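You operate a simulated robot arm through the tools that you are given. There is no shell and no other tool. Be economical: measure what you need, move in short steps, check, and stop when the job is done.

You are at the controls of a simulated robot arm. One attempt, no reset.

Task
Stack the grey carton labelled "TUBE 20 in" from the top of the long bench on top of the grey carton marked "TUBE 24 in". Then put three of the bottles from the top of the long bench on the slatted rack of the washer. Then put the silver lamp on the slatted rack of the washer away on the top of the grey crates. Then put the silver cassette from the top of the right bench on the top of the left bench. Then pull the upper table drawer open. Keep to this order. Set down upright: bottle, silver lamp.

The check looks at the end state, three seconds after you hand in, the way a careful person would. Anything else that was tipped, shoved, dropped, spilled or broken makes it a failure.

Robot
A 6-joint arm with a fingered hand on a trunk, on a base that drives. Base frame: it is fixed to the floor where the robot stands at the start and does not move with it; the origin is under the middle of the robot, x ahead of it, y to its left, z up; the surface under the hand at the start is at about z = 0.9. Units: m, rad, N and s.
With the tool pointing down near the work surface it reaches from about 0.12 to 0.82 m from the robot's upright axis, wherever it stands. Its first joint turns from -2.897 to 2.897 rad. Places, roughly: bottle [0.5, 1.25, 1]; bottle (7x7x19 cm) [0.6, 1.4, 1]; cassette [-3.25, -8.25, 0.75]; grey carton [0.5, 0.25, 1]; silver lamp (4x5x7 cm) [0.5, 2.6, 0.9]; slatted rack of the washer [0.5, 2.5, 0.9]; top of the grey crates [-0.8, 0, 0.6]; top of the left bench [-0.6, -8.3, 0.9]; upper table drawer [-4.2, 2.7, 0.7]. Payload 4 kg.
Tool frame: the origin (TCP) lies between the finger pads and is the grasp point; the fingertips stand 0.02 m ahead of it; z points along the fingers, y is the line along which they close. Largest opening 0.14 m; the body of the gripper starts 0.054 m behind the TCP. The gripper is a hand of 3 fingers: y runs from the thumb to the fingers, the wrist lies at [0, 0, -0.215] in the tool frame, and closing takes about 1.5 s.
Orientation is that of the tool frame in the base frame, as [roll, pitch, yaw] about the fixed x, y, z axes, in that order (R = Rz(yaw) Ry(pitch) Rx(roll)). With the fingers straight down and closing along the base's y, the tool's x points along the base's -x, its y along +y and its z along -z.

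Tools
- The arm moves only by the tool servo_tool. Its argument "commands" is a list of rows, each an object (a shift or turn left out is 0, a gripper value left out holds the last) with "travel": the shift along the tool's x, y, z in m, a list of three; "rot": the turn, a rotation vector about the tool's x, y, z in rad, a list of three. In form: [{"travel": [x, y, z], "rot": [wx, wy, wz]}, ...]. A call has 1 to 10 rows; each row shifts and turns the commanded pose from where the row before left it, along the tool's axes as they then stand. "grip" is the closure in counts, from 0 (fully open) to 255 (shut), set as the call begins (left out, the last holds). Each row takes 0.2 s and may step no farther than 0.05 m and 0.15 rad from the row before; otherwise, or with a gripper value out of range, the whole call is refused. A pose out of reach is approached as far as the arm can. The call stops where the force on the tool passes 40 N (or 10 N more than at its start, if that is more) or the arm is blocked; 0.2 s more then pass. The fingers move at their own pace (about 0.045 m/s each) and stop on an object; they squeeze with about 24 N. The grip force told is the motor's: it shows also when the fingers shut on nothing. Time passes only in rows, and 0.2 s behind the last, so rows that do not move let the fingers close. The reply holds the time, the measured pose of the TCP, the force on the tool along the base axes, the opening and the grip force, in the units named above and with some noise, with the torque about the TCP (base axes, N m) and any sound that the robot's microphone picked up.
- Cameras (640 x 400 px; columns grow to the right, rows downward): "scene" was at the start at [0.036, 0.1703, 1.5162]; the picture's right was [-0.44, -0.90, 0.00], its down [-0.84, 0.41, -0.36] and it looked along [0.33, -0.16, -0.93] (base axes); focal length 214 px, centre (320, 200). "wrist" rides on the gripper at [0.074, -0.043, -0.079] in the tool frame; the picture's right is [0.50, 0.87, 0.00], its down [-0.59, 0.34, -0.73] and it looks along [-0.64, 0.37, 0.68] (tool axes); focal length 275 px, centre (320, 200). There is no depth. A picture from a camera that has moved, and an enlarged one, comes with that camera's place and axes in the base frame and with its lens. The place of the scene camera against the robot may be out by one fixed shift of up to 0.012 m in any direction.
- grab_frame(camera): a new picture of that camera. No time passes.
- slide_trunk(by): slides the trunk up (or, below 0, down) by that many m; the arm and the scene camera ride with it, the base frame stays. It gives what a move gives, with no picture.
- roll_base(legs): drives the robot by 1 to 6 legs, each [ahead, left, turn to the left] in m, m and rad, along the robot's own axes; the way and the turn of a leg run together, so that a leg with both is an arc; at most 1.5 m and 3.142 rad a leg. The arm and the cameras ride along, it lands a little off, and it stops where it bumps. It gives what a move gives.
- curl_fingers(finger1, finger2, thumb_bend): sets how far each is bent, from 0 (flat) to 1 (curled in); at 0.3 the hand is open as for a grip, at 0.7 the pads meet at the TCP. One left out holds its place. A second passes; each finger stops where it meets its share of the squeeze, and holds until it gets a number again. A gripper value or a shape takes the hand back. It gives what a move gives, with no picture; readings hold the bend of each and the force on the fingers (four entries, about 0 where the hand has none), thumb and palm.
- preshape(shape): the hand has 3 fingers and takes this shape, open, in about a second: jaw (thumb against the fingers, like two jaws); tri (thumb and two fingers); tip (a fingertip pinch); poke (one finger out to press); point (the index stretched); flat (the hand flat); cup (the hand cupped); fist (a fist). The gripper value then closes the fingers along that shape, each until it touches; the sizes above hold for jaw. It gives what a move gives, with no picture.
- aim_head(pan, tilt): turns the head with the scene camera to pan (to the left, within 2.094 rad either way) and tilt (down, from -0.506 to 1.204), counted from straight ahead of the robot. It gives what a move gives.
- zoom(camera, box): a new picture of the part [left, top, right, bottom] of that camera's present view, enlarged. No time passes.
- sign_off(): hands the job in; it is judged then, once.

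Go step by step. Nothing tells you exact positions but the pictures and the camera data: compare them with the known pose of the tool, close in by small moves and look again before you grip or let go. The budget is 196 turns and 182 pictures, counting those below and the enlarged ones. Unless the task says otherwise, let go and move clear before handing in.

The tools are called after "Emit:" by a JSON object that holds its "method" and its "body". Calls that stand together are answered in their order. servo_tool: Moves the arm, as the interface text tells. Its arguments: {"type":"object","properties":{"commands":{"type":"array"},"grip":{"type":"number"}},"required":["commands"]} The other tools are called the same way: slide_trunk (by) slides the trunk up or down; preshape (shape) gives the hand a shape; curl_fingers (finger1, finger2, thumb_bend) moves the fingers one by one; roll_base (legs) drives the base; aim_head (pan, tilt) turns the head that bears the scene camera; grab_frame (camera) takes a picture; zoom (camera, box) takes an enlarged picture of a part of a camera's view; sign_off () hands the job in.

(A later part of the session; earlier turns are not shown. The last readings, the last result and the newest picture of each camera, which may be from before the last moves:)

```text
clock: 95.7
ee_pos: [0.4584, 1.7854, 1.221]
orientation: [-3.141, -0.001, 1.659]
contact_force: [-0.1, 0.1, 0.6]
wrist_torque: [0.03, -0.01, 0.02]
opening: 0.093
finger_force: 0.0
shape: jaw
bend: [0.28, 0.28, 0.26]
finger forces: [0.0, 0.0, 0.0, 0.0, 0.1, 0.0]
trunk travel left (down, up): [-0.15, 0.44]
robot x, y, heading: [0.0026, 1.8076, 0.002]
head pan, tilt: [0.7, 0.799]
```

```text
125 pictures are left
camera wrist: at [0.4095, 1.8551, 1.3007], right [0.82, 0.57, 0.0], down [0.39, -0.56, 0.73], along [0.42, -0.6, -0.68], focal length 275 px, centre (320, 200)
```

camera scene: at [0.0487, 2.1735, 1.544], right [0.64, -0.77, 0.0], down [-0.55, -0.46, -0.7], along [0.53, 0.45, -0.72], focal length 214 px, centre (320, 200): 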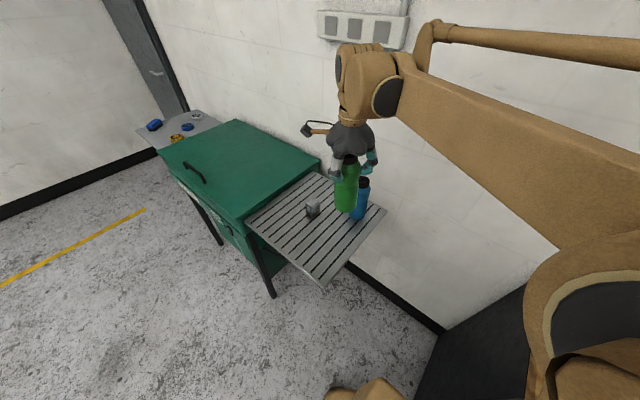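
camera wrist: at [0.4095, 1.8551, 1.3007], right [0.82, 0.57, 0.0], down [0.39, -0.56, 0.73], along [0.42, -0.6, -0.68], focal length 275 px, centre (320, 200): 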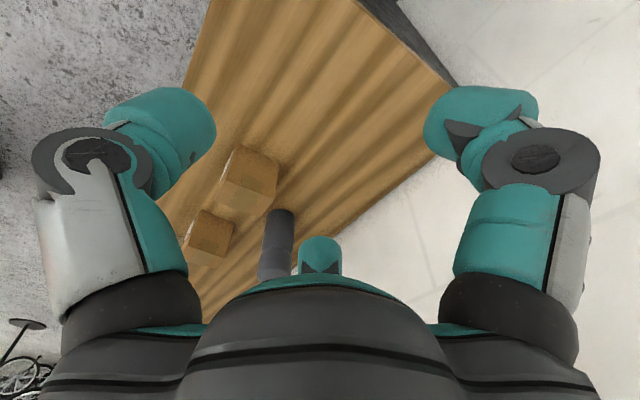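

Both bottles are standing. Moving over the grey one, near (0.61, 1.42).

Emit:
{"method": "servo_tool", "body": {"commands": [{"travel": [-0.0413, 0.0132, 0.0045]}, {"travel": [-0.0413, 0.0132, 0.0045]}, {"travel": [-0.0413, 0.0132, 0.0045]}, {"travel": [-0.0413, 0.0132, 0.0045]}, {"travel": [-0.0413, 0.0132, 0.0045]}, {"travel": [-0.0413, 0.0132, 0.0045]}, {"travel": [-0.0413, 0.0132, 0.0045]}, {"travel": [-0.0413, 0.0132, 0.0045]}, {"travel": [-0.0413, 0.0132, 0.0045]}, {}]}}

Emit:
{"method": "grab_frame", "body": {"camera": "wrist"}}

```text
clock: 97.9
ee_pos: [0.6091, 1.4262, 1.181]
orientation: [3.141, 0.0, 1.655]
contact_force: [0.5, 0.2, 1.1]
wrist_torque: [0.01, 0.02, 0.02]
opening: 0.0928
finger_force: 0.1
shape: jaw
bend: [0.28, 0.28, 0.26]
finger forces: [0.1, 0.0, 0.0, 0.1, 0.1, 0.1]
trunk travel left (down, up): [-0.15, 0.44]
robot x, y, heading: [0.0004, 1.8114, -0.003]
head pan, tilt: [0.7, 0.799]
```

```text
124 pictures are left
camera wrist: at [0.56, 1.4969, 1.261], right [0.82, 0.57, 0.0], down [0.39, -0.56, 0.73], along [0.42, -0.6, -0.68], focal length 275 px, centre (320, 200)
```

wrist: 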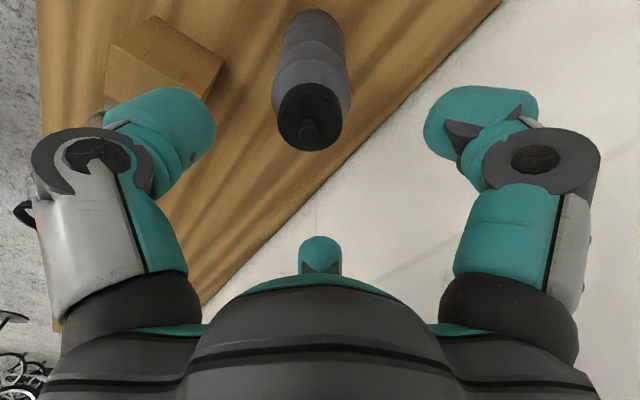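

Correcting by (+2, −19) mm and descending.

Emit:
{"method": "servo_tool", "body": {"commands": [{"travel": [-0.0191, 0.0004, 0.01]}, {"travel": [0, 0, 0.02]}, {"travel": [0, 0, 0.02]}, {"travel": [0, 0, 0.02]}, {"travel": [0, 0, 0.02]}, {"travel": [0, 0, 0.02]}, {"travel": [0, 0, 0.015]}, {"travel": [0, 0, 0.008]}, {}]}}

Emit:
{"method": "grab_frame", "body": {"camera": "wrist"}}

```text
clock: 99.9
ee_pos: [0.6115, 1.4068, 1.0473]
orientation: [-3.141, -0.001, 1.657]
contact_force: [0.5, 0.0, -0.1]
wrist_torque: [0.01, -0.01, -0.02]
opening: 0.0928
finger_force: 0.1
shape: jaw
bend: [0.28, 0.28, 0.26]
finger forces: [0.0, 0.1, 0.1, 0.1, 0.0, 0.0]
trunk travel left (down, up): [-0.15, 0.44]
robot x, y, heading: [0.0049, 1.8113, -0.001]
head pan, tilt: [0.7, 0.799]
```

```text
123 pictures are left
camera wrist: at [0.5625, 1.4774, 1.1274], right [0.82, 0.57, 0.0], down [0.39, -0.56, 0.73], along [0.42, -0.6, -0.68], focal length 275 px, centre (320, 200)
```

wrist: 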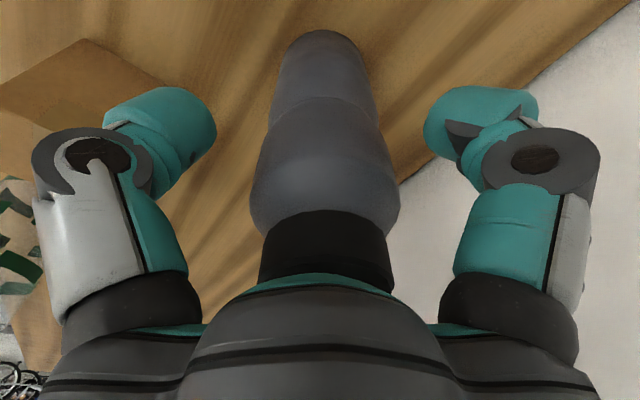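

Centred. Close, lift, and bring it around at a small radius.

Emit:
{"method": "servo_tool", "body": {"commands": [{}, {}, {}, {}, {}, {}], "grip": 255}}

Emit:
{"method": "servo_tool", "body": {"commands": [{"travel": [0, 0, -0.02]}, {"travel": [0, 0, -0.04]}, {"travel": [0, 0, -0.04]}, {"travel": [0, 0, -0.04]}, {"travel": [0, 0, -0.045]}, {"travel": [0.0423, -0.0247, 0]}, {"travel": [0.0423, -0.0247, 0]}, {"travel": [0.0423, -0.0247, 0]}, {"travel": [0.0423, -0.0247, 0]}, {"travel": [0.0423, -0.0247, 0]}]}}

Emit:
{"method": "servo_tool", "body": {"commands": [{"travel": [0.0423, -0.0247, 0]}, {"travel": [0.0423, -0.0247, 0]}, {"travel": [0.0423, -0.0247, 0]}, {"travel": [0.0423, -0.0247, 0]}, {"travel": [0.0423, -0.0247, 0]}, {"travel": [0.0423, -0.0247, 0]}]}}

Emit:
{"method": "roll_base", "body": {"legs": [[0, 0.2, 0]]}}

Emit:
{"method": "grab_frame", "body": {"camera": "scene"}}

```text
clock: 101.3
ee_pos: [0.6131, 1.4072, 1.0475]
orientation: [-3.14, 0.0, 1.656]
contact_force: [-0.2, 0.3, 0.0]
wrist_torque: [0.04, 0.01, 0.02]
opening: 0.0584
finger_force: 24.2
shape: jaw
bend: [0.37, 0.37, 0.37]
finger forces: [21.2, 21.3, 0.0, 0.1, 21.8, 0.0]
trunk travel left (down, up): [-0.15, 0.44]
robot x, y, heading: [0.0016, 1.8111, 0.004]
head pan, tilt: [0.7, 0.799]
```

```text
clock: 103.5
ee_pos: [0.4694, 1.6104, 1.2329]
orientation: [-3.14, 0.001, 1.655]
contact_force: [0.7, 0.5, 0.0]
wrist_torque: [-0.01, -0.02, 0.01]
opening: 0.0583
finger_force: 23.9
shape: jaw
bend: [0.37, 0.37, 0.37]
finger forces: [21.0, 21.3, 0.0, 0.1, 21.5, 0.0]
trunk travel left (down, up): [-0.15, 0.44]
robot x, y, heading: [0.0023, 1.8101, -0.003]
head pan, tilt: [0.7, 0.799]
```

```text
clock: 104.9
ee_pos: [0.3004, 1.8472, 1.2333]
orientation: [3.141, -0.001, 1.656]
contact_force: [-1.1, 0.6, -0.9]
wrist_torque: [0.02, 0.01, 0.0]
opening: 0.0586
finger_force: 24.8
shape: jaw
bend: [0.37, 0.37, 0.37]
finger forces: [21.4, 21.4, 0.1, 0.1, 21.4, 0.1]
trunk travel left (down, up): [-0.15, 0.44]
robot x, y, heading: [0.0011, 1.8079, -0.001]
head pan, tilt: [0.7, 0.799]
```

```text
clock: 106.5
ee_pos: [0.3035, 2.0471, 1.2332]
orientation: [-3.142, 0.002, 1.656]
contact_force: [-0.5, -0.6, -1.2]
wrist_torque: [0.0, -0.01, 0.0]
opening: 0.0582
finger_force: 24.6
shape: jaw
bend: [0.37, 0.37, 0.37]
finger forces: [21.3, 21.3, 0.1, 0.1, 21.6, 0.0]
trunk travel left (down, up): [-0.15, 0.44]
robot x, y, heading: [0.0051, 2.0074, -0.005]
head pan, tilt: [0.7, 0.799]
```

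```text
122 pictures are left
camera scene: at [0.0491, 2.2542, 1.5437], right [0.64, -0.77, 0.0], down [-0.55, -0.46, -0.7], along [0.53, 0.45, -0.72], focal length 214 px, centre (320, 200)
```

scene: 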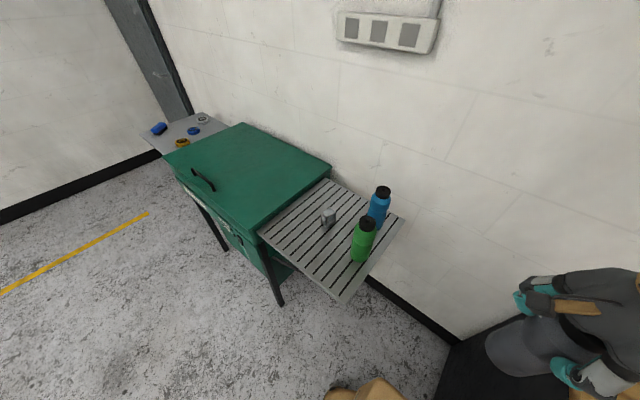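

The rack is clear on its front-left part. I'll take the grey bottle to (0.315, 2.51).

Emit:
{"method": "servo_tool", "body": {"commands": [{"travel": [0.046, 0.0051, 0]}, {"travel": [0.046, 0.0051, 0]}, {"travel": [0.046, 0.0051, 0]}, {"travel": [0.046, 0.0051, 0]}, {"travel": [0.046, 0.0051, 0]}, {"travel": [0.046, 0.0051, 0]}, {"travel": [0.046, 0.0051, 0]}, {"travel": [0.046, 0.0051, 0]}, {"travel": [0.046, 0.0051, 0]}, {"travel": [0.046, 0.0051, 0]}]}}

Emit:
{"method": "grab_frame", "body": {"camera": "scene"}}

Emit:
{"method": "grab_frame", "body": {"camera": "wrist"}}

```text
clock: 108.7
ee_pos: [0.312, 2.5124, 1.2324]
orientation: [-3.141, 0.002, 1.654]
contact_force: [0.2, -0.6, -1.9]
wrist_torque: [-0.01, 0.0, -0.01]
opening: 0.0581
finger_force: 23.9
shape: jaw
bend: [0.37, 0.37, 0.37]
finger forces: [21.1, 21.3, 0.0, 0.1, 21.1, 0.0]
trunk travel left (down, up): [-0.15, 0.44]
robot x, y, heading: [-0.0005, 2.0055, -0.004]
head pan, tilt: [0.7, 0.799]
```

```text
121 pictures are left
camera scene: at [0.0489, 2.2577, 1.5462], right [0.67, -0.75, 0.0], down [-0.52, -0.46, -0.72], along [0.54, 0.48, -0.7], focal length 214 px, centre (320, 200)
```

scene: 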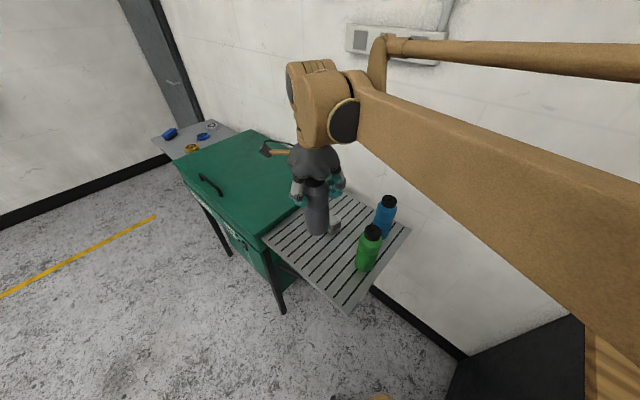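

```text
120 pictures are left
camera wrist: at [0.2629, 2.5814, 1.3118], right [0.82, 0.57, 0.0], down [0.39, -0.56, 0.74], along [0.42, -0.6, -0.68], focal length 275 px, centre (320, 200)
```

wrist: 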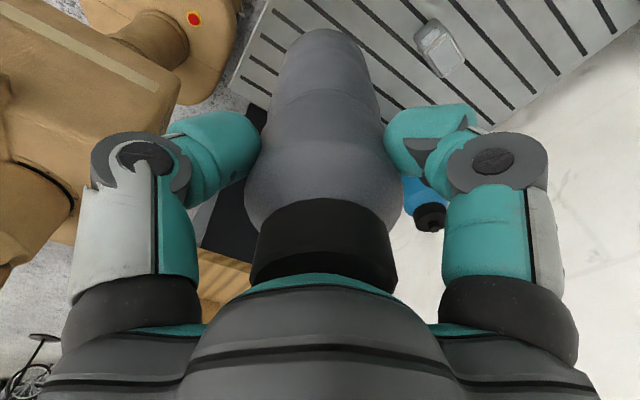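

The scene camera shifted slightly: the arm seems to be brushing the head at this joint angle. I'll back the arm off to the right and drive the base left instead.

Emit:
{"method": "servo_tool", "body": {"commands": [{"travel": [-0.04, 0, 0]}, {"travel": [-0.04, 0, 0]}, {"travel": [-0.04, 0, 0]}, {"travel": [-0.04, 0, 0]}]}}

Emit:
{"method": "roll_base", "body": {"legs": [[0, 0.14, 0]]}}

Emit:
{"method": "grab_frame", "body": {"camera": "scene"}}

```text
clock: 109.7
ee_pos: [0.3268, 2.3497, 1.2322]
orientation: [-3.142, 0.0, 1.657]
contact_force: [-0.6, -0.2, -0.5]
wrist_torque: [0.0, -0.01, 0.02]
opening: 0.0579
finger_force: 23.7
shape: jaw
bend: [0.37, 0.37, 0.37]
finger forces: [21.2, 21.3, 0.0, 0.0, 21.0, 0.1]
trunk travel left (down, up): [-0.15, 0.44]
robot x, y, heading: [0.0015, 2.0075, -0.004]
head pan, tilt: [0.7, 0.799]
```

```text
clock: 111.0
ee_pos: [0.3282, 2.4926, 1.233]
orientation: [-3.141, 0.002, 1.656]
contact_force: [0.4, 0.1, -1.5]
wrist_torque: [-0.02, 0.0, 0.0]
opening: 0.0584
finger_force: 23.4
shape: jaw
bend: [0.37, 0.37, 0.37]
finger forces: [21.3, 21.3, 0.1, 0.0, 21.0, 0.0]
trunk travel left (down, up): [-0.15, 0.44]
robot x, y, heading: [0.0005, 2.1476, -0.001]
head pan, tilt: [0.7, 0.799]
```

```text
119 pictures are left
camera scene: at [0.0496, 2.3961, 1.5436], right [0.64, -0.77, 0.0], down [-0.55, -0.46, -0.7], along [0.53, 0.45, -0.72], focal length 214 px, centre (320, 200)
```

scene: 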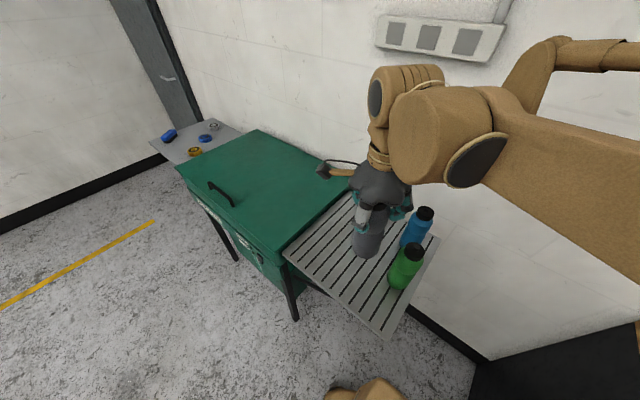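

The head is clear again. Small shift to (0.312, 2.505), then lower.

Emit:
{"method": "servo_tool", "body": {"commands": [{"travel": [0.0134, -0.015, 0.02]}, {"travel": [0, 0, 0.04]}, {"travel": [0, 0, 0.04]}, {"travel": [0, 0, 0.04]}, {"travel": [0, 0, 0.025]}, {"travel": [0, 0, 0.015]}, {"travel": [0, 0, 0.01]}, {"travel": [0, 0, 0.006]}, {}]}}

Emit:
{"method": "grab_frame", "body": {"camera": "scene"}}

Emit:
{"method": "servo_tool", "body": {"commands": [{"travel": [0, 0, 0.002]}, {}]}}

Emit:
{"method": "servo_tool", "body": {"commands": [{"travel": [0, 0, 0.0015]}, {}]}}

Emit:
{"method": "servo_tool", "body": {"commands": [{"travel": [0, 0, 0.001]}, {}]}}

```text
clock: 113.0
ee_pos: [0.3118, 2.5043, 1.0369]
orientation: [3.141, 0.0, 1.655]
contact_force: [-0.6, -0.6, -1.7]
wrist_torque: [-0.02, 0.01, -0.01]
opening: 0.058
finger_force: 24.2
shape: jaw
bend: [0.37, 0.37, 0.37]
finger forces: [21.1, 21.2, 0.0, 0.1, 20.9, 0.0]
trunk travel left (down, up): [-0.15, 0.44]
robot x, y, heading: [0.0003, 2.1499, -0.003]
head pan, tilt: [0.7, 0.799]
```

```text
118 pictures are left
camera scene: at [0.0495, 2.3945, 1.5439], right [0.64, -0.77, 0.0], down [-0.55, -0.46, -0.7], along [0.53, 0.45, -0.72], focal length 214 px, centre (320, 200)
```

scene: 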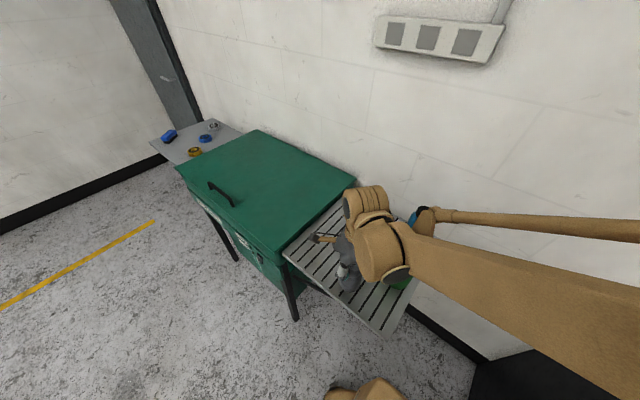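

```text
clock: 113.6
ee_pos: [0.3119, 2.5038, 1.035]
orientation: [3.142, 0.0, 1.654]
contact_force: [0.1, 0.2, -1.4]
wrist_torque: [0.02, 0.02, 0.03]
opening: 0.0581
finger_force: 23.4
shape: jaw
bend: [0.37, 0.37, 0.37]
finger forces: [21.2, 21.2, 0.1, 0.1, 20.9, 0.1]
trunk travel left (down, up): [-0.15, 0.44]
robot x, y, heading: [0.0027, 2.1463, 0.001]
head pan, tilt: [0.7, 0.799]
```

```text
clock: 114.2
ee_pos: [0.3125, 2.5043, 1.0339]
orientation: [3.141, 0.001, 1.656]
contact_force: [-0.7, 0.6, -0.4]
wrist_torque: [0.01, 0.0, -0.02]
opening: 0.0579
finger_force: 24.7
shape: jaw
bend: [0.37, 0.37, 0.37]
finger forces: [21.1, 21.2, 0.0, 0.0, 20.9, 0.0]
trunk travel left (down, up): [-0.15, 0.44]
robot x, y, heading: [0.0021, 2.1465, -0.003]
head pan, tilt: [0.7, 0.799]
```

```text
clock: 114.8
ee_pos: [0.3125, 2.5033, 1.0331]
orientation: [3.141, -0.002, 1.655]
contact_force: [0.1, 0.7, -1.2]
wrist_torque: [-0.01, 0.03, -0.04]
opening: 0.0581
finger_force: 24.5
shape: jaw
bend: [0.37, 0.37, 0.37]
finger forces: [21.2, 21.1, 0.1, 0.0, 20.9, 0.0]
trunk travel left (down, up): [-0.15, 0.44]
robot x, y, heading: [0.0012, 2.1447, -0.003]
head pan, tilt: [0.7, 0.799]
```

Emit:
{"method": "servo_tool", "body": {"commands": [{"travel": [0, 0, 0.001]}, {}]}}

Emit:
{"method": "servo_tool", "body": {"commands": [{"travel": [0, 0, 0.001]}, {}]}}

Emit:
{"method": "servo_tool", "body": {"commands": [{"travel": [0, 0, 0.001]}, {}]}}

```text
clock: 115.4
ee_pos: [0.3106, 2.5039, 1.0322]
orientation: [3.141, 0.0, 1.654]
contact_force: [-0.4, -0.2, -0.7]
wrist_torque: [-0.02, -0.02, -0.01]
opening: 0.0581
finger_force: 24.3
shape: jaw
bend: [0.37, 0.37, 0.37]
finger forces: [21.2, 21.2, 0.0, 0.1, 20.9, 0.0]
trunk travel left (down, up): [-0.15, 0.44]
robot x, y, heading: [0.0025, 2.1482, 0.0]
head pan, tilt: [0.7, 0.799]
```

```text
clock: 116.0
ee_pos: [0.3116, 2.5042, 1.0314]
orientation: [3.142, -0.001, 1.654]
contact_force: [0.9, 0.0, 4.4]
wrist_torque: [0.02, 0.04, 0.01]
opening: 0.058
finger_force: 23.8
shape: jaw
bend: [0.37, 0.37, 0.37]
finger forces: [21.8, 21.8, 0.0, 0.0, 21.4, 0.1]
trunk travel left (down, up): [-0.15, 0.44]
robot x, y, heading: [-0.0017, 2.1459, 0.002]
head pan, tilt: [0.7, 0.799]
```

```text
clock: 116.6
ee_pos: [0.312, 2.5031, 1.0306]
orientation: [-3.141, -0.001, 1.655]
contact_force: [2.4, -1.3, 14.4]
wrist_torque: [0.03, 0.02, 0.04]
opening: 0.0585
finger_force: 24.3
shape: jaw
bend: [0.37, 0.37, 0.37]
finger forces: [24.0, 23.8, 0.0, 0.0, 23.7, 0.0]
trunk travel left (down, up): [-0.15, 0.44]
robot x, y, heading: [0.0003, 2.1464, 0.001]
head pan, tilt: [0.7, 0.799]
```

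Contact. Ease off 1 mm, release, lift, and view the lamp.

Emit:
{"method": "servo_tool", "body": {"commands": [{"travel": [0, 0, -0.001]}, {}]}}

Emit:
{"method": "servo_tool", "body": {"commands": [{}, {}, {}, {}, {}], "grip": 85}}

Emit:
{"method": "servo_tool", "body": {"commands": [{"travel": [0, 0, -0.01]}, {"travel": [0, 0, -0.02]}, {"travel": [0, 0, -0.04]}, {"travel": [0, 0, -0.04]}, {"travel": [0, 0, -0.04]}, {"travel": [0, 0, -0.04]}, {}]}}

Emit:
{"method": "grab_frame", "body": {"camera": "wrist"}}

Emit:
{"method": "zoom", "body": {"camera": "scene", "box": [260, 150, 460, 350]}}

```text
clock: 117.2
ee_pos: [0.3106, 2.5037, 1.0313]
orientation: [3.141, 0.0, 1.656]
contact_force: [0.7, -1.2, 3.1]
wrist_torque: [-0.05, 0.03, 0.02]
opening: 0.0585
finger_force: 23.7
shape: jaw
bend: [0.37, 0.37, 0.37]
finger forces: [23.8, 23.2, 0.0, 0.0, 23.6, 0.0]
trunk travel left (down, up): [-0.15, 0.44]
robot x, y, heading: [0.0025, 2.1457, -0.003]
head pan, tilt: [0.7, 0.799]
```

```text
clock: 118.4
ee_pos: [0.3127, 2.5035, 1.0315]
orientation: [3.141, 0.0, 1.655]
contact_force: [-0.1, -0.3, -0.3]
wrist_torque: [-0.01, 0.03, 0.03]
opening: 0.0932
finger_force: 0.1
shape: jaw
bend: [0.28, 0.28, 0.26]
finger forces: [0.0, 0.1, 0.1, 0.0, 0.0, 0.1]
trunk travel left (down, up): [-0.15, 0.44]
robot x, y, heading: [0.0008, 2.1468, -0.001]
head pan, tilt: [0.7, 0.799]
```

```text
clock: 120.0
ee_pos: [0.3115, 2.5029, 1.2215]
orientation: [-3.141, 0.0, 1.654]
contact_force: [-0.4, 0.0, 0.2]
wrist_torque: [0.03, 0.02, 0.02]
opening: 0.0928
finger_force: 0.1
shape: jaw
bend: [0.28, 0.28, 0.26]
finger forces: [0.1, 0.0, 0.1, 0.1, 0.0, 0.0]
trunk travel left (down, up): [-0.15, 0.44]
robot x, y, heading: [0.0037, 2.1448, -0.003]
head pan, tilt: [0.7, 0.799]
```

```text
117 pictures are left
camera wrist: at [0.2618, 2.5732, 1.3018], right [0.82, 0.57, 0.0], down [0.39, -0.56, 0.73], along [0.42, -0.6, -0.68], focal length 275 px, centre (320, 200)
```

wrist: 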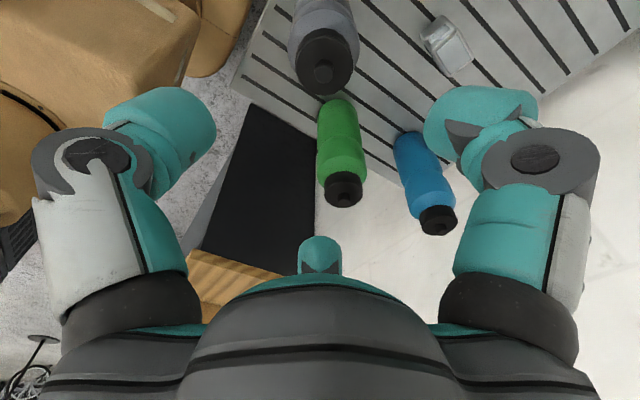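

```text
2.00 times, centred on (360, 250) of scene
camera zoom: at [0.0496, 2.3946, 1.5439], right [0.64, -0.77, 0.0], down [-0.55, -0.46, -0.7], along [0.53, 0.45, -0.72], focal length 429 px, centre (240, 100)
```

zoom: 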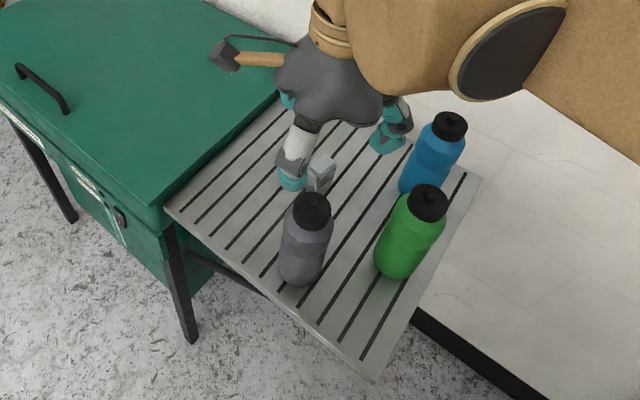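

All three bottles stand on the rack. The lamp is near (0.468, 2.561), so I'll move above it.

Emit:
{"method": "servo_tool", "body": {"commands": [{"travel": [0.0111, 0.0402, 0]}, {"travel": [0.0111, 0.0402, 0]}, {"travel": [0.0111, 0.0402, 0]}, {"travel": [0.0111, 0.0402, 0]}, {"travel": [0, 0, 0.04]}, {"travel": [0, 0, 0.04]}, {"travel": [0, 0, 0.03]}, {}]}}

Emit:
{"method": "grab_frame", "body": {"camera": "wrist"}}

Emit:
{"method": "grab_frame", "body": {"camera": "scene"}}

```text
clock: 121.8
ee_pos: [0.4678, 2.5615, 1.1114]
orientation: [-3.142, -0.001, 1.657]
contact_force: [0.1, -0.1, -0.2]
wrist_torque: [-0.02, 0.0, 0.04]
opening: 0.0929
finger_force: 0.1
shape: jaw
bend: [0.28, 0.28, 0.26]
finger forces: [0.0, 0.1, 0.0, 0.1, 0.1, 0.1]
trunk travel left (down, up): [-0.15, 0.44]
robot x, y, heading: [0.0025, 2.1466, -0.001]
head pan, tilt: [0.7, 0.799]
```

```text
115 pictures are left
camera wrist: at [0.4187, 2.6311, 1.1906], right [0.82, 0.57, 0.0], down [0.39, -0.56, 0.73], along [0.42, -0.6, -0.68], focal length 275 px, centre (320, 200)
```

wrist: 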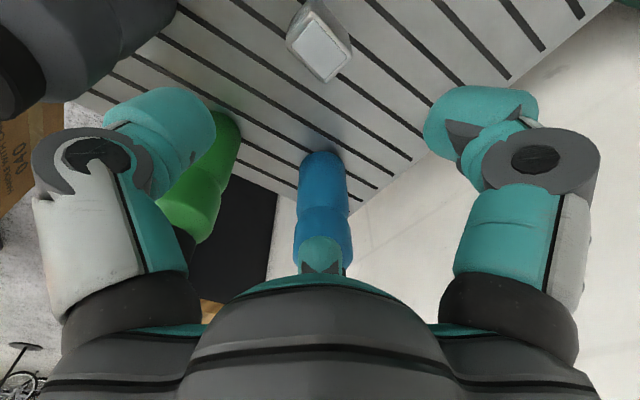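

```text
114 pictures are left
camera scene: at [0.0496, 2.3945, 1.544], right [0.64, -0.77, 0.0], down [-0.55, -0.46, -0.7], along [0.53, 0.45, -0.72], focal length 214 px, centre (320, 200)
```

scene: 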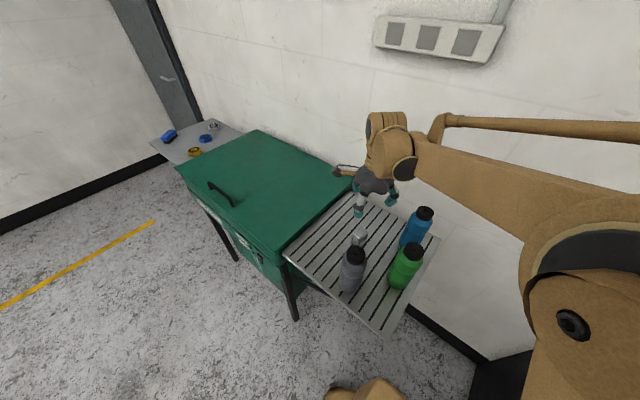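

Lamp top centre is at about (0.465, 2.565), with its edges nearly aligned with the hand. I'll offset slightly toward the fingers and descend in two stages.

Emit:
{"method": "servo_tool", "body": {"commands": [{"travel": [0.0044, 0.0074, 0.02]}, {"travel": [0, 0, 0.03]}, {"travel": [0, 0, 0.03]}, {"travel": [0, 0, 0.03]}, {"travel": [0, 0, 0.02]}, {}]}}

Emit:
{"method": "grab_frame", "body": {"camera": "wrist"}}

Emit:
{"method": "zoom", "body": {"camera": "scene", "box": [300, 130, 460, 310]}}

```text
clock: 123.2
ee_pos: [0.4756, 2.5664, 0.9814]
orientation: [3.141, 0.0, 1.655]
contact_force: [0.4, -0.3, 0.4]
wrist_torque: [0.04, -0.02, 0.03]
opening: 0.0927
finger_force: 0.1
shape: jaw
bend: [0.28, 0.28, 0.26]
finger forces: [0.0, 0.0, 0.0, 0.0, 0.0, 0.0]
trunk travel left (down, up): [-0.15, 0.44]
robot x, y, heading: [-0.0031, 2.1446, -0.0]
head pan, tilt: [0.7, 0.799]
```

```text
113 pictures are left
camera wrist: at [0.426, 2.6365, 1.0603], right [0.82, 0.57, 0.0], down [0.39, -0.56, 0.73], along [0.42, -0.6, -0.68], focal length 275 px, centre (320, 200)
```

wrist: 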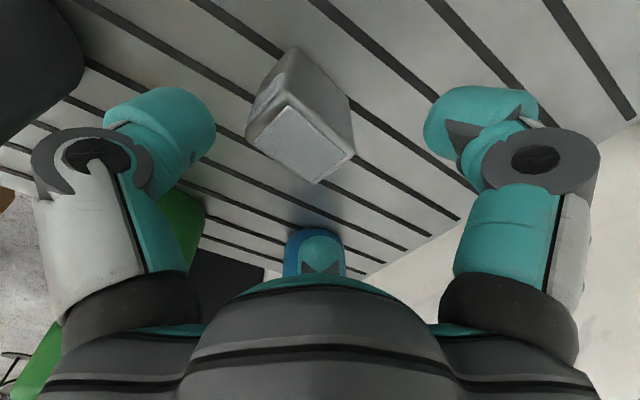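

```text
2.22 times, centred on (380, 220) of scene
camera zoom: at [0.0496, 2.3945, 1.5439], right [0.64, -0.77, 0.0], down [-0.55, -0.46, -0.7], along [0.53, 0.45, -0.72], focal length 477 px, centre (187, 156)
```

zoom: 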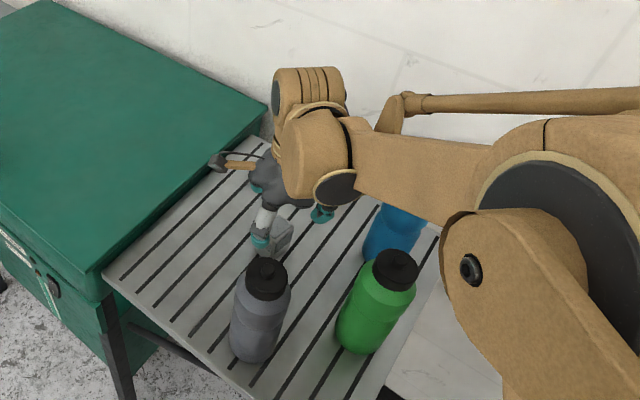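

The forearm passes close above the blue bottle in this posture. I'll raise the trunk to lift the elbow before descending further.

Emit:
{"method": "slide_trunk", "body": {"by": 0.2}}

Emit:
{"method": "servo_tool", "body": {"commands": [{"travel": [0, 0, 0.04]}, {"travel": [0, 0, 0.04]}, {"travel": [0, 0, 0.04]}, {"travel": [0, 0, 0.04]}, {"travel": [0, 0, 0.04]}, {}]}}

Emit:
{"method": "grab_frame", "body": {"camera": "scene"}}

Emit:
{"method": "grab_frame", "body": {"camera": "wrist"}}

```text
clock: 125.4
ee_pos: [0.4756, 2.5665, 1.181]
orientation: [3.14, 0.0, 1.656]
contact_force: [0.9, -0.3, -0.8]
wrist_torque: [0.0, 0.0, -0.01]
opening: 0.0928
finger_force: 0.0
shape: jaw
bend: [0.28, 0.28, 0.26]
finger forces: [0.0, 0.1, 0.1, 0.0, 0.1, 0.0]
trunk travel left (down, up): [-0.35, 0.24]
robot x, y, heading: [-0.0002, 2.15, -0.005]
head pan, tilt: [0.7, 0.799]
```

```text
clock: 126.8
ee_pos: [0.4763, 2.5665, 0.9788]
orientation: [3.141, 0.001, 1.656]
contact_force: [0.2, -0.9, 0.9]
wrist_torque: [0.0, 0.02, -0.02]
opening: 0.0928
finger_force: 0.0
shape: jaw
bend: [0.28, 0.28, 0.26]
finger forces: [0.1, 0.0, 0.0, 0.0, 0.0, 0.0]
trunk travel left (down, up): [-0.35, 0.24]
robot x, y, heading: [0.0043, 2.1495, -0.0]
head pan, tilt: [0.7, 0.799]
```

```text
111 pictures are left
camera scene: at [0.0491, 2.3942, 1.744], right [0.64, -0.77, 0.0], down [-0.55, -0.46, -0.7], along [0.53, 0.45, -0.72], focal length 214 px, centre (320, 200)
```

scene: 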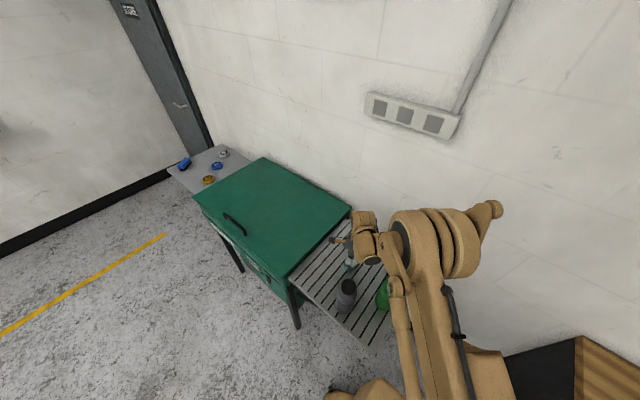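

```text
110 pictures are left
camera wrist: at [0.4255, 2.6362, 1.0592], right [0.82, 0.57, 0.0], down [0.39, -0.56, 0.73], along [0.42, -0.6, -0.68], focal length 275 px, centre (320, 200)
```

wrist: 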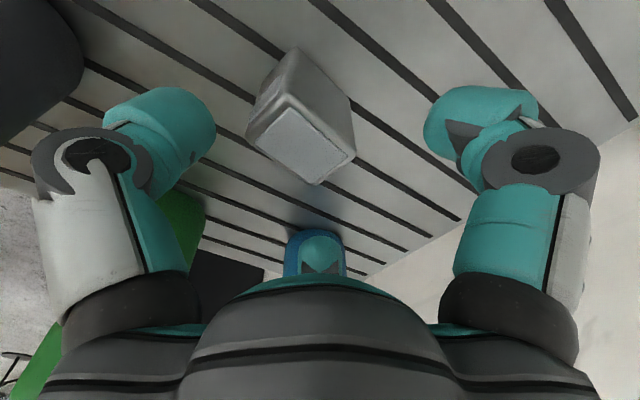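

Bottles are untouched, and the lamp is well placed between the fingers. Final descent, then close.

Emit:
{"method": "servo_tool", "body": {"commands": [{"travel": [0.003, -0.003, 0.01]}, {"travel": [0, 0, 0.015]}, {"travel": [0, 0, 0.015]}, {"travel": [0, 0, 0.013]}, {}]}}

Emit:
{"method": "grab_frame", "body": {"camera": "wrist"}}

Emit:
{"method": "servo_tool", "body": {"commands": [{}, {}, {}, {}, {}, {}, {}, {}], "grip": 255}}

Emit:
{"method": "grab_frame", "body": {"camera": "wrist"}}

```text
clock: 128.0
ee_pos: [0.4716, 2.5688, 0.9276]
orientation: [3.141, -0.001, 1.656]
contact_force: [-0.3, -0.9, -0.1]
wrist_torque: [0.01, 0.01, 0.0]
opening: 0.0929
finger_force: 0.1
shape: jaw
bend: [0.28, 0.28, 0.26]
finger forces: [0.0, 0.1, 0.0, 0.0, 0.0, 0.0]
trunk travel left (down, up): [-0.35, 0.24]
robot x, y, heading: [0.0001, 2.1495, -0.003]
head pan, tilt: [0.7, 0.799]
```

```text
109 pictures are left
camera wrist: at [0.4223, 2.6394, 1.0072], right [0.82, 0.57, 0.0], down [0.39, -0.56, 0.73], along [0.42, -0.6, -0.68], focal length 275 px, centre (320, 200)
```

wrist: 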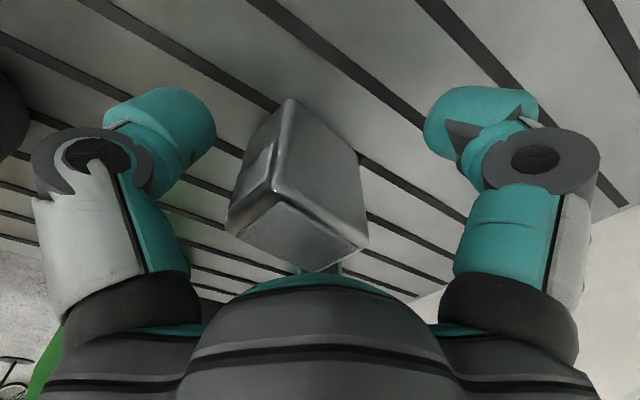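

```text
clock: 129.8
ee_pos: [0.4715, 2.5694, 0.9282]
orientation: [-3.141, -0.001, 1.655]
contact_force: [0.9, 1.8, 6.4]
wrist_torque: [0.12, 0.02, -0.03]
opening: 0.0456
finger_force: 24.3
shape: jaw
bend: [0.67, 0.4, 0.37]
finger forces: [23.5, 14.5, 0.0, 0.0, 25.9, 0.0]
trunk travel left (down, up): [-0.35, 0.24]
robot x, y, heading: [0.0031, 2.1481, -0.005]
head pan, tilt: [0.7, 0.799]
```

```text
108 pictures are left
camera wrist: at [0.4222, 2.6394, 1.0076], right [0.82, 0.57, 0.0], down [0.39, -0.56, 0.73], along [0.42, -0.6, -0.68], focal length 275 px, centre (320, 200)
```

wrist: 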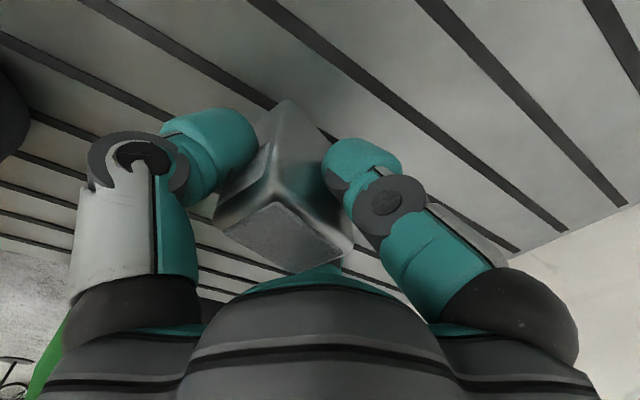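

Finger 1 closed too far and the grip is lopsided, with the lamp twisted. I'll open again and re-centre for a symmetric hold.

Emit:
{"method": "servo_tool", "body": {"commands": [{}, {}, {}, {}, {}, {}], "grip": 85}}

Emit:
{"method": "servo_tool", "body": {"commands": [{"travel": [0, 0, -0.02]}, {"travel": [0, 0, -0.02]}, {"travel": [0, 0, -0.02]}, {}]}}

Emit:
{"method": "grab_frame", "body": {"camera": "wrist"}}

Emit:
{"method": "zoom", "body": {"camera": "wrist", "box": [220, 20, 420, 220]}}

```text
clock: 131.2
ee_pos: [0.4717, 2.5692, 0.9273]
orientation: [3.141, 0.0, 1.655]
contact_force: [0.9, -0.6, 0.3]
wrist_torque: [0.02, -0.03, 0.01]
opening: 0.0929
finger_force: 0.1
shape: jaw
bend: [0.28, 0.28, 0.26]
finger forces: [0.1, 0.1, 0.0, 0.0, 0.0, 0.1]
trunk travel left (down, up): [-0.35, 0.24]
robot x, y, heading: [-0.0004, 2.1423, 0.001]
head pan, tilt: [0.7, 0.799]
```

```text
clock: 132.2
ee_pos: [0.4734, 2.5698, 0.9881]
orientation: [3.141, -0.001, 1.656]
contact_force: [-0.3, 0.1, 0.1]
wrist_torque: [0.01, -0.01, 0.0]
opening: 0.0932
finger_force: 0.1
shape: jaw
bend: [0.28, 0.28, 0.26]
finger forces: [0.0, 0.1, 0.0, 0.0, 0.1, 0.1]
trunk travel left (down, up): [-0.35, 0.24]
robot x, y, heading: [0.0056, 2.149, -0.001]
head pan, tilt: [0.7, 0.799]
```

```text
107 pictures are left
camera wrist: at [0.4232, 2.6396, 1.0669], right [0.82, 0.57, 0.0], down [0.39, -0.56, 0.73], along [0.42, -0.6, -0.68], focal length 275 px, centre (320, 200)
```

wrist: 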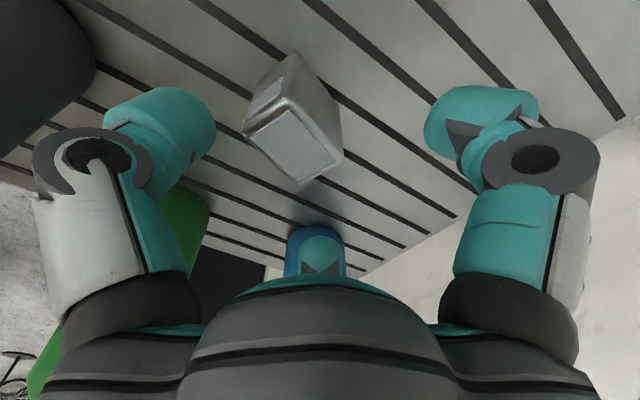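

```text
2.00 times, centred on (320, 120) of wrist
camera zoom: at [0.4232, 2.6396, 1.0669], right [0.82, 0.57, 0.0], down [0.39, -0.56, 0.73], along [0.42, -0.6, -0.68], focal length 551 px, centre (320, 360)
```

zoom: 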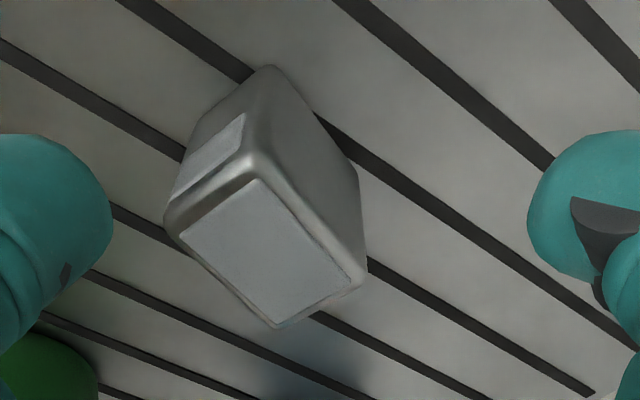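

The lamp is still upright, about 4×3 cm in plan and yawed about −15°, centred near (0.460, 2.564). I'll rise, turn the hand about 70° so the thumb meets the wide face, and re-check.

Emit:
{"method": "servo_tool", "body": {"commands": [{"travel": [0.001, -0.0114, -0.03]}, {"travel": [0, 0, -0.04], "rot": [0, 0, -0.1348]}, {"rot": [0, 0, -0.1348]}, {"rot": [0, 0, -0.1348]}, {"rot": [0, 0, -0.1348]}, {"rot": [0, 0, -0.1348]}, {"rot": [0, 0, -0.1348]}, {"rot": [0, 0, -0.1348]}, {"rot": [0, 0, -0.1348]}, {"rot": [0, 0, -0.1348]}]}}

Emit:
{"method": "grab_frame", "body": {"camera": "wrist"}}

Emit:
{"method": "grab_frame", "body": {"camera": "scene"}}

```text
clock: 134.4
ee_pos: [0.4606, 2.5708, 1.058]
orientation: [-3.141, 0.0, 2.87]
contact_force: [-0.3, 0.3, -0.3]
wrist_torque: [-0.02, 0.03, -0.03]
opening: 0.0932
finger_force: 0.1
shape: jaw
bend: [0.28, 0.28, 0.26]
finger forces: [0.1, 0.0, 0.0, 0.1, 0.1, 0.0]
trunk travel left (down, up): [-0.35, 0.24]
robot x, y, heading: [0.0018, 2.1489, 0.001]
head pan, tilt: [0.7, 0.799]
```

```text
105 pictures are left
camera wrist: at [0.3773, 2.5478, 1.1375], right [-0.25, 0.97, 0.0], down [0.66, 0.17, 0.73], along [0.71, 0.18, -0.68], focal length 275 px, centre (320, 200)
```

wrist: 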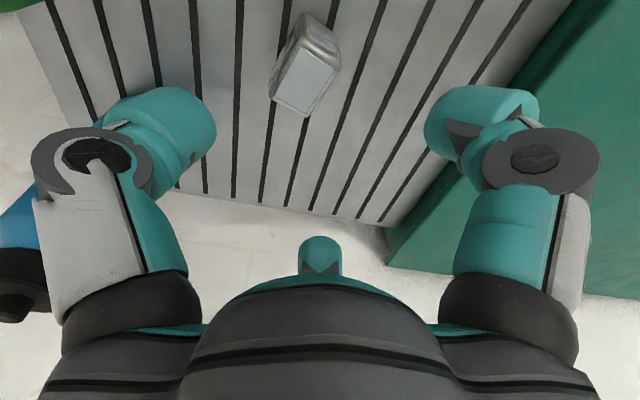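

```text
104 pictures are left
camera scene: at [0.0497, 2.3946, 1.7439], right [0.64, -0.77, 0.0], down [-0.55, -0.46, -0.7], along [0.53, 0.45, -0.72], focal length 214 px, centre (320, 200)
```

scene: 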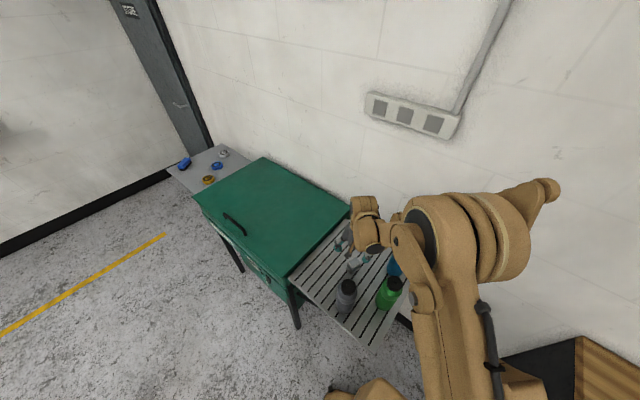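

The measurement is consistent: lamp at about (0.459, 2.561), yaw −19°. Fine-tune and descend.

Emit:
{"method": "servo_tool", "body": {"commands": [{"travel": [0, -0.004, 0.02], "rot": [0, 0, 0.06]}, {"travel": [0, 0, 0.03]}, {"travel": [0, 0, 0.03]}, {"travel": [0, 0, 0.02]}, {"travel": [0, 0, 0.02]}, {"travel": [0, 0, 0.012]}, {}]}}

Emit:
{"method": "grab_frame", "body": {"camera": "wrist"}}

Emit:
{"method": "zoom", "body": {"camera": "scene", "box": [280, 180, 440, 340]}}

```text
clock: 136.0
ee_pos: [0.46, 2.566, 0.9264]
orientation: [-3.141, 0.002, 2.808]
contact_force: [-0.9, 0.3, 0.0]
wrist_torque: [0.01, 0.01, 0.02]
opening: 0.0929
finger_force: 0.2
shape: jaw
bend: [0.28, 0.28, 0.26]
finger forces: [0.1, 0.1, 0.1, 0.0, 0.0, 0.0]
trunk travel left (down, up): [-0.35, 0.24]
robot x, y, heading: [-0.0001, 2.1471, -0.001]
head pan, tilt: [0.7, 0.799]
```

```text
103 pictures are left
camera wrist: at [0.3751, 2.5491, 1.0058], right [-0.19, 0.98, 0.0], down [0.67, 0.13, 0.73], along [0.72, 0.14, -0.68], focal length 275 px, centre (320, 200)
```

wrist: 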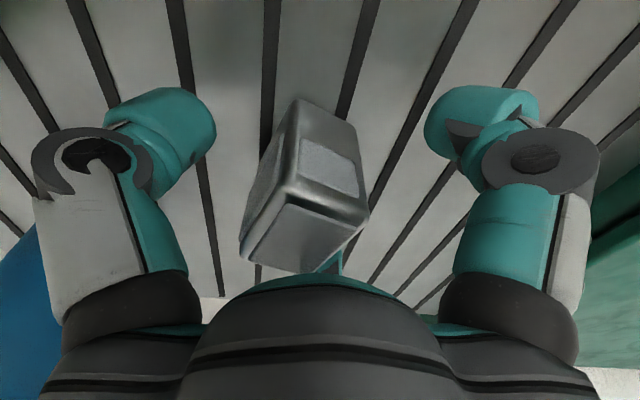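

```text
2.50 times, centred on (360, 260) of scene
camera zoom: at [0.0497, 2.3946, 1.7439], right [0.64, -0.77, 0.0], down [-0.55, -0.46, -0.7], along [0.53, 0.45, -0.72], focal length 536 px, centre (220, 50)
```

zoom: 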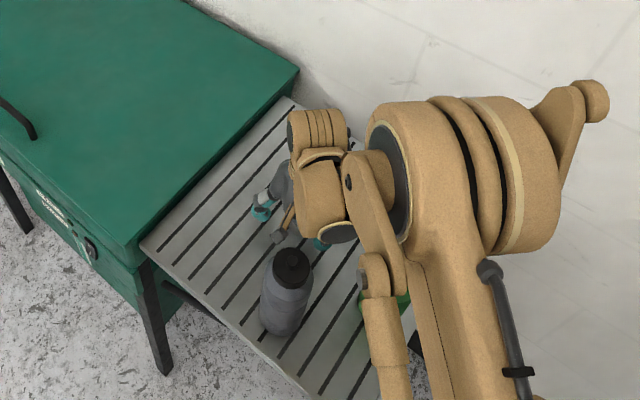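

Grey bottle and camera are clear of each other, and the lamp is centred. Closing.

Emit:
{"method": "servo_tool", "body": {"commands": [{}, {}, {}, {}, {}, {}, {}, {}], "grip": 255}}

Emit:
{"method": "grab_frame", "body": {"camera": "wrist"}}

```text
clock: 137.8
ee_pos: [0.4595, 2.5657, 0.9256]
orientation: [-3.141, -0.001, 2.81]
contact_force: [0.3, -0.1, 4.7]
wrist_torque: [-0.06, -0.03, 0.02]
opening: 0.0443
finger_force: 24.4
shape: jaw
bend: [0.45, 0.45, 0.39]
finger forces: [20.8, 16.3, 0.0, 0.1, 32.1, 0.0]
trunk travel left (down, up): [-0.35, 0.24]
robot x, y, heading: [-0.0009, 2.1461, -0.002]
head pan, tilt: [0.7, 0.799]
```

```text
101 pictures are left
camera wrist: at [0.375, 2.5491, 1.0061], right [-0.19, 0.98, 0.0], down [0.67, 0.13, 0.73], along [0.72, 0.14, -0.68], focal length 275 px, centre (320, 200)
```

wrist: 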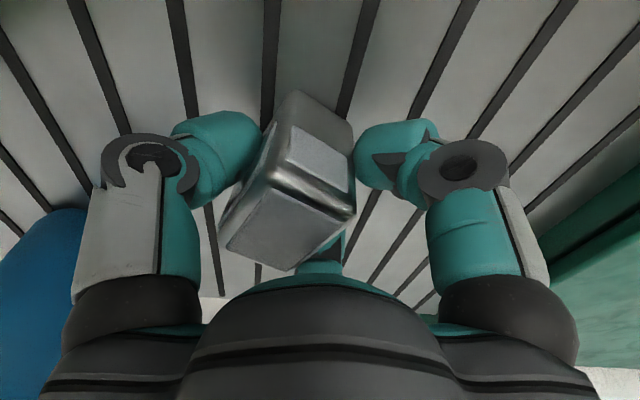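

A more symmetric grip this time (0.45/0.45/0.39). I'll lift and check the lamp's attitude.

Emit:
{"method": "servo_tool", "body": {"commands": [{"travel": [0, 0, -0.01]}, {"travel": [0, 0, -0.02]}, {"travel": [0, 0, -0.03]}, {"travel": [0, 0, -0.04]}, {"travel": [0, 0, -0.04]}, {"travel": [0, 0, -0.04]}, {"travel": [0, 0, -0.04]}, {"travel": [0, 0, -0.04]}, {"travel": [0, 0, -0.04]}]}}

Emit:
{"method": "zoom", "body": {"camera": "wrist", "box": [180, 60, 420, 300]}}

Emit:
{"method": "grab_frame", "body": {"camera": "scene"}}

```text
clock: 139.8
ee_pos: [0.4594, 2.5654, 1.2253]
orientation: [3.141, -0.001, 2.809]
contact_force: [0.7, -1.2, -1.0]
wrist_torque: [0.02, -0.02, -0.02]
opening: 0.0437
finger_force: 24.1
shape: jaw
bend: [0.46, 0.47, 0.39]
finger forces: [20.4, 13.7, 0.1, 0.0, 31.4, 0.0]
trunk travel left (down, up): [-0.35, 0.24]
robot x, y, heading: [0.0028, 2.1477, -0.004]
head pan, tilt: [0.7, 0.799]
```

```text
1.67 times, centred on (300, 180) of wrist
camera zoom: at [0.3747, 2.5484, 1.3059], right [-0.19, 0.98, 0.0], down [0.67, 0.13, 0.73], along [0.72, 0.14, -0.68], focal length 459 px, centre (353, 233)
```

zoom: 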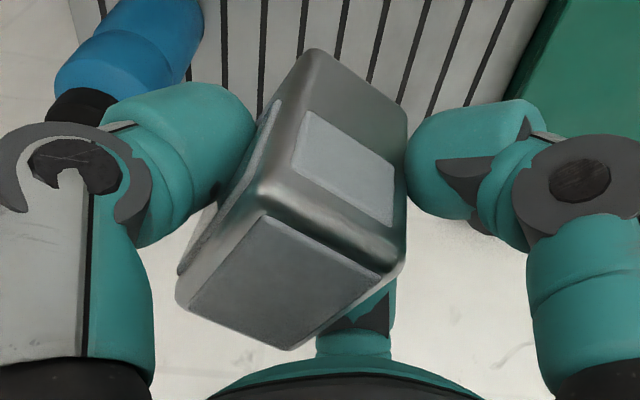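

```text
99 pictures are left
camera scene: at [0.0489, 2.3939, 1.744], right [0.64, -0.77, 0.0], down [-0.55, -0.46, -0.7], along [0.53, 0.45, -0.72], focal length 214 px, centre (320, 200)
```

scene: 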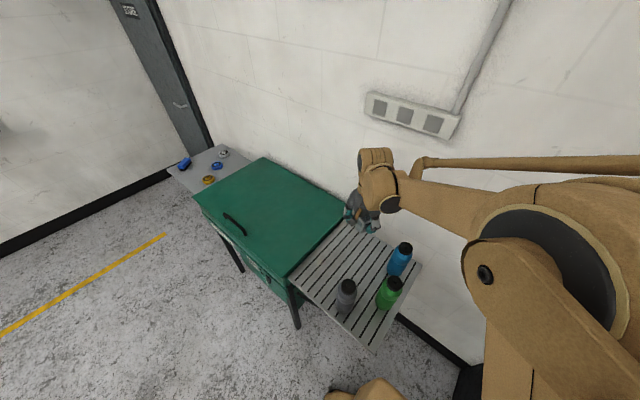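

The lamp is held with roughly 7° of tilt, which I can correct when placing. Now I'll retract the hand in front of the robot and look toward the crates.

Emit:
{"method": "servo_tool", "body": {"commands": [{"travel": [-0.0145, -0.042, 0]}, {"travel": [-0.0145, -0.042, 0]}, {"travel": [-0.0145, -0.042, 0]}, {"travel": [-0.0145, -0.042, 0]}, {"travel": [-0.0145, -0.042, 0]}, {"travel": [-0.0145, -0.042, 0]}, {"travel": [-0.0145, -0.042, 0]}, {"travel": [-0.0145, -0.042, 0]}, {"travel": [-0.0145, -0.042, 0]}]}}

Emit:
{"method": "aim_head", "body": {"pan": -1.9, "tilt": 0.45}}

Emit:
{"method": "grab_frame", "body": {"camera": "scene"}}

Emit:
{"method": "aim_head", "body": {"pan": 2.05, "tilt": 0.3}}

Emit:
{"method": "grab_frame", "body": {"camera": "scene"}}

```text
clock: 141.8
ee_pos: [0.4588, 2.1636, 1.2258]
orientation: [3.141, -0.002, 2.809]
contact_force: [0.1, -0.4, -1.2]
wrist_torque: [0.04, -0.01, -0.03]
opening: 0.0433
finger_force: 24.8
shape: jaw
bend: [0.46, 0.47, 0.39]
finger forces: [20.1, 13.2, 0.0, 0.1, 30.7, 0.1]
trunk travel left (down, up): [-0.35, 0.24]
robot x, y, heading: [-0.0018, 2.1464, 0.0]
head pan, tilt: [0.7, 0.799]
```

```text
clock: 144.1
ee_pos: [0.4599, 2.1658, 1.2255]
orientation: [-3.142, 0.0, 2.808]
contact_force: [-0.2, 0.1, -1.3]
wrist_torque: [0.02, 0.01, 0.0]
opening: 0.0435
finger_force: 24.1
shape: jaw
bend: [0.46, 0.47, 0.39]
finger forces: [20.1, 13.2, 0.0, 0.0, 30.7, 0.0]
trunk travel left (down, up): [-0.35, 0.24]
robot x, y, heading: [-0.0, 2.1493, -0.002]
head pan, tilt: [-1.901, 0.45]
```

```text
98 pictures are left
camera scene: at [-0.0419, 2.2555, 1.7744], right [-0.95, 0.33, 0.0], down [0.14, 0.41, -0.9], along [-0.29, -0.85, -0.44], focal length 214 px, centre (320, 200)
```

scene: 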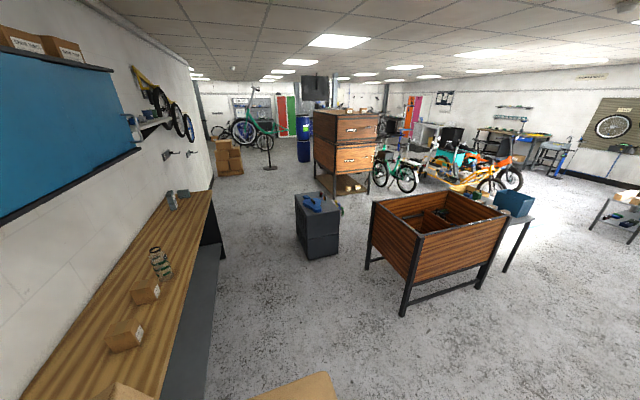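

```text
clock: 147.4
ee_pos: [0.4583, 2.1659, 1.2244]
orientation: [3.14, 0.001, 2.808]
contact_force: [0.5, -0.5, -2.3]
wrist_torque: [0.01, 0.03, 0.01]
opening: 0.0433
finger_force: 24.0
shape: jaw
bend: [0.46, 0.47, 0.39]
finger forces: [20.1, 13.3, 0.1, 0.0, 30.8, 0.0]
trunk travel left (down, up): [-0.35, 0.24]
robot x, y, heading: [0.0006, 2.1477, -0.003]
head pan, tilt: [2.051, 0.3]
```

```text
97 pictures are left
camera scene: at [-0.055, 2.4254, 1.7883], right [0.89, 0.46, 0.0], down [0.14, -0.26, -0.96], along [-0.44, 0.85, -0.3], focal length 214 px, centre (320, 200)
```

scene: 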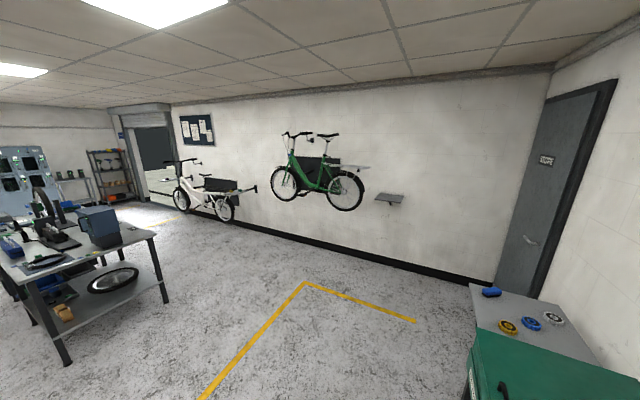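

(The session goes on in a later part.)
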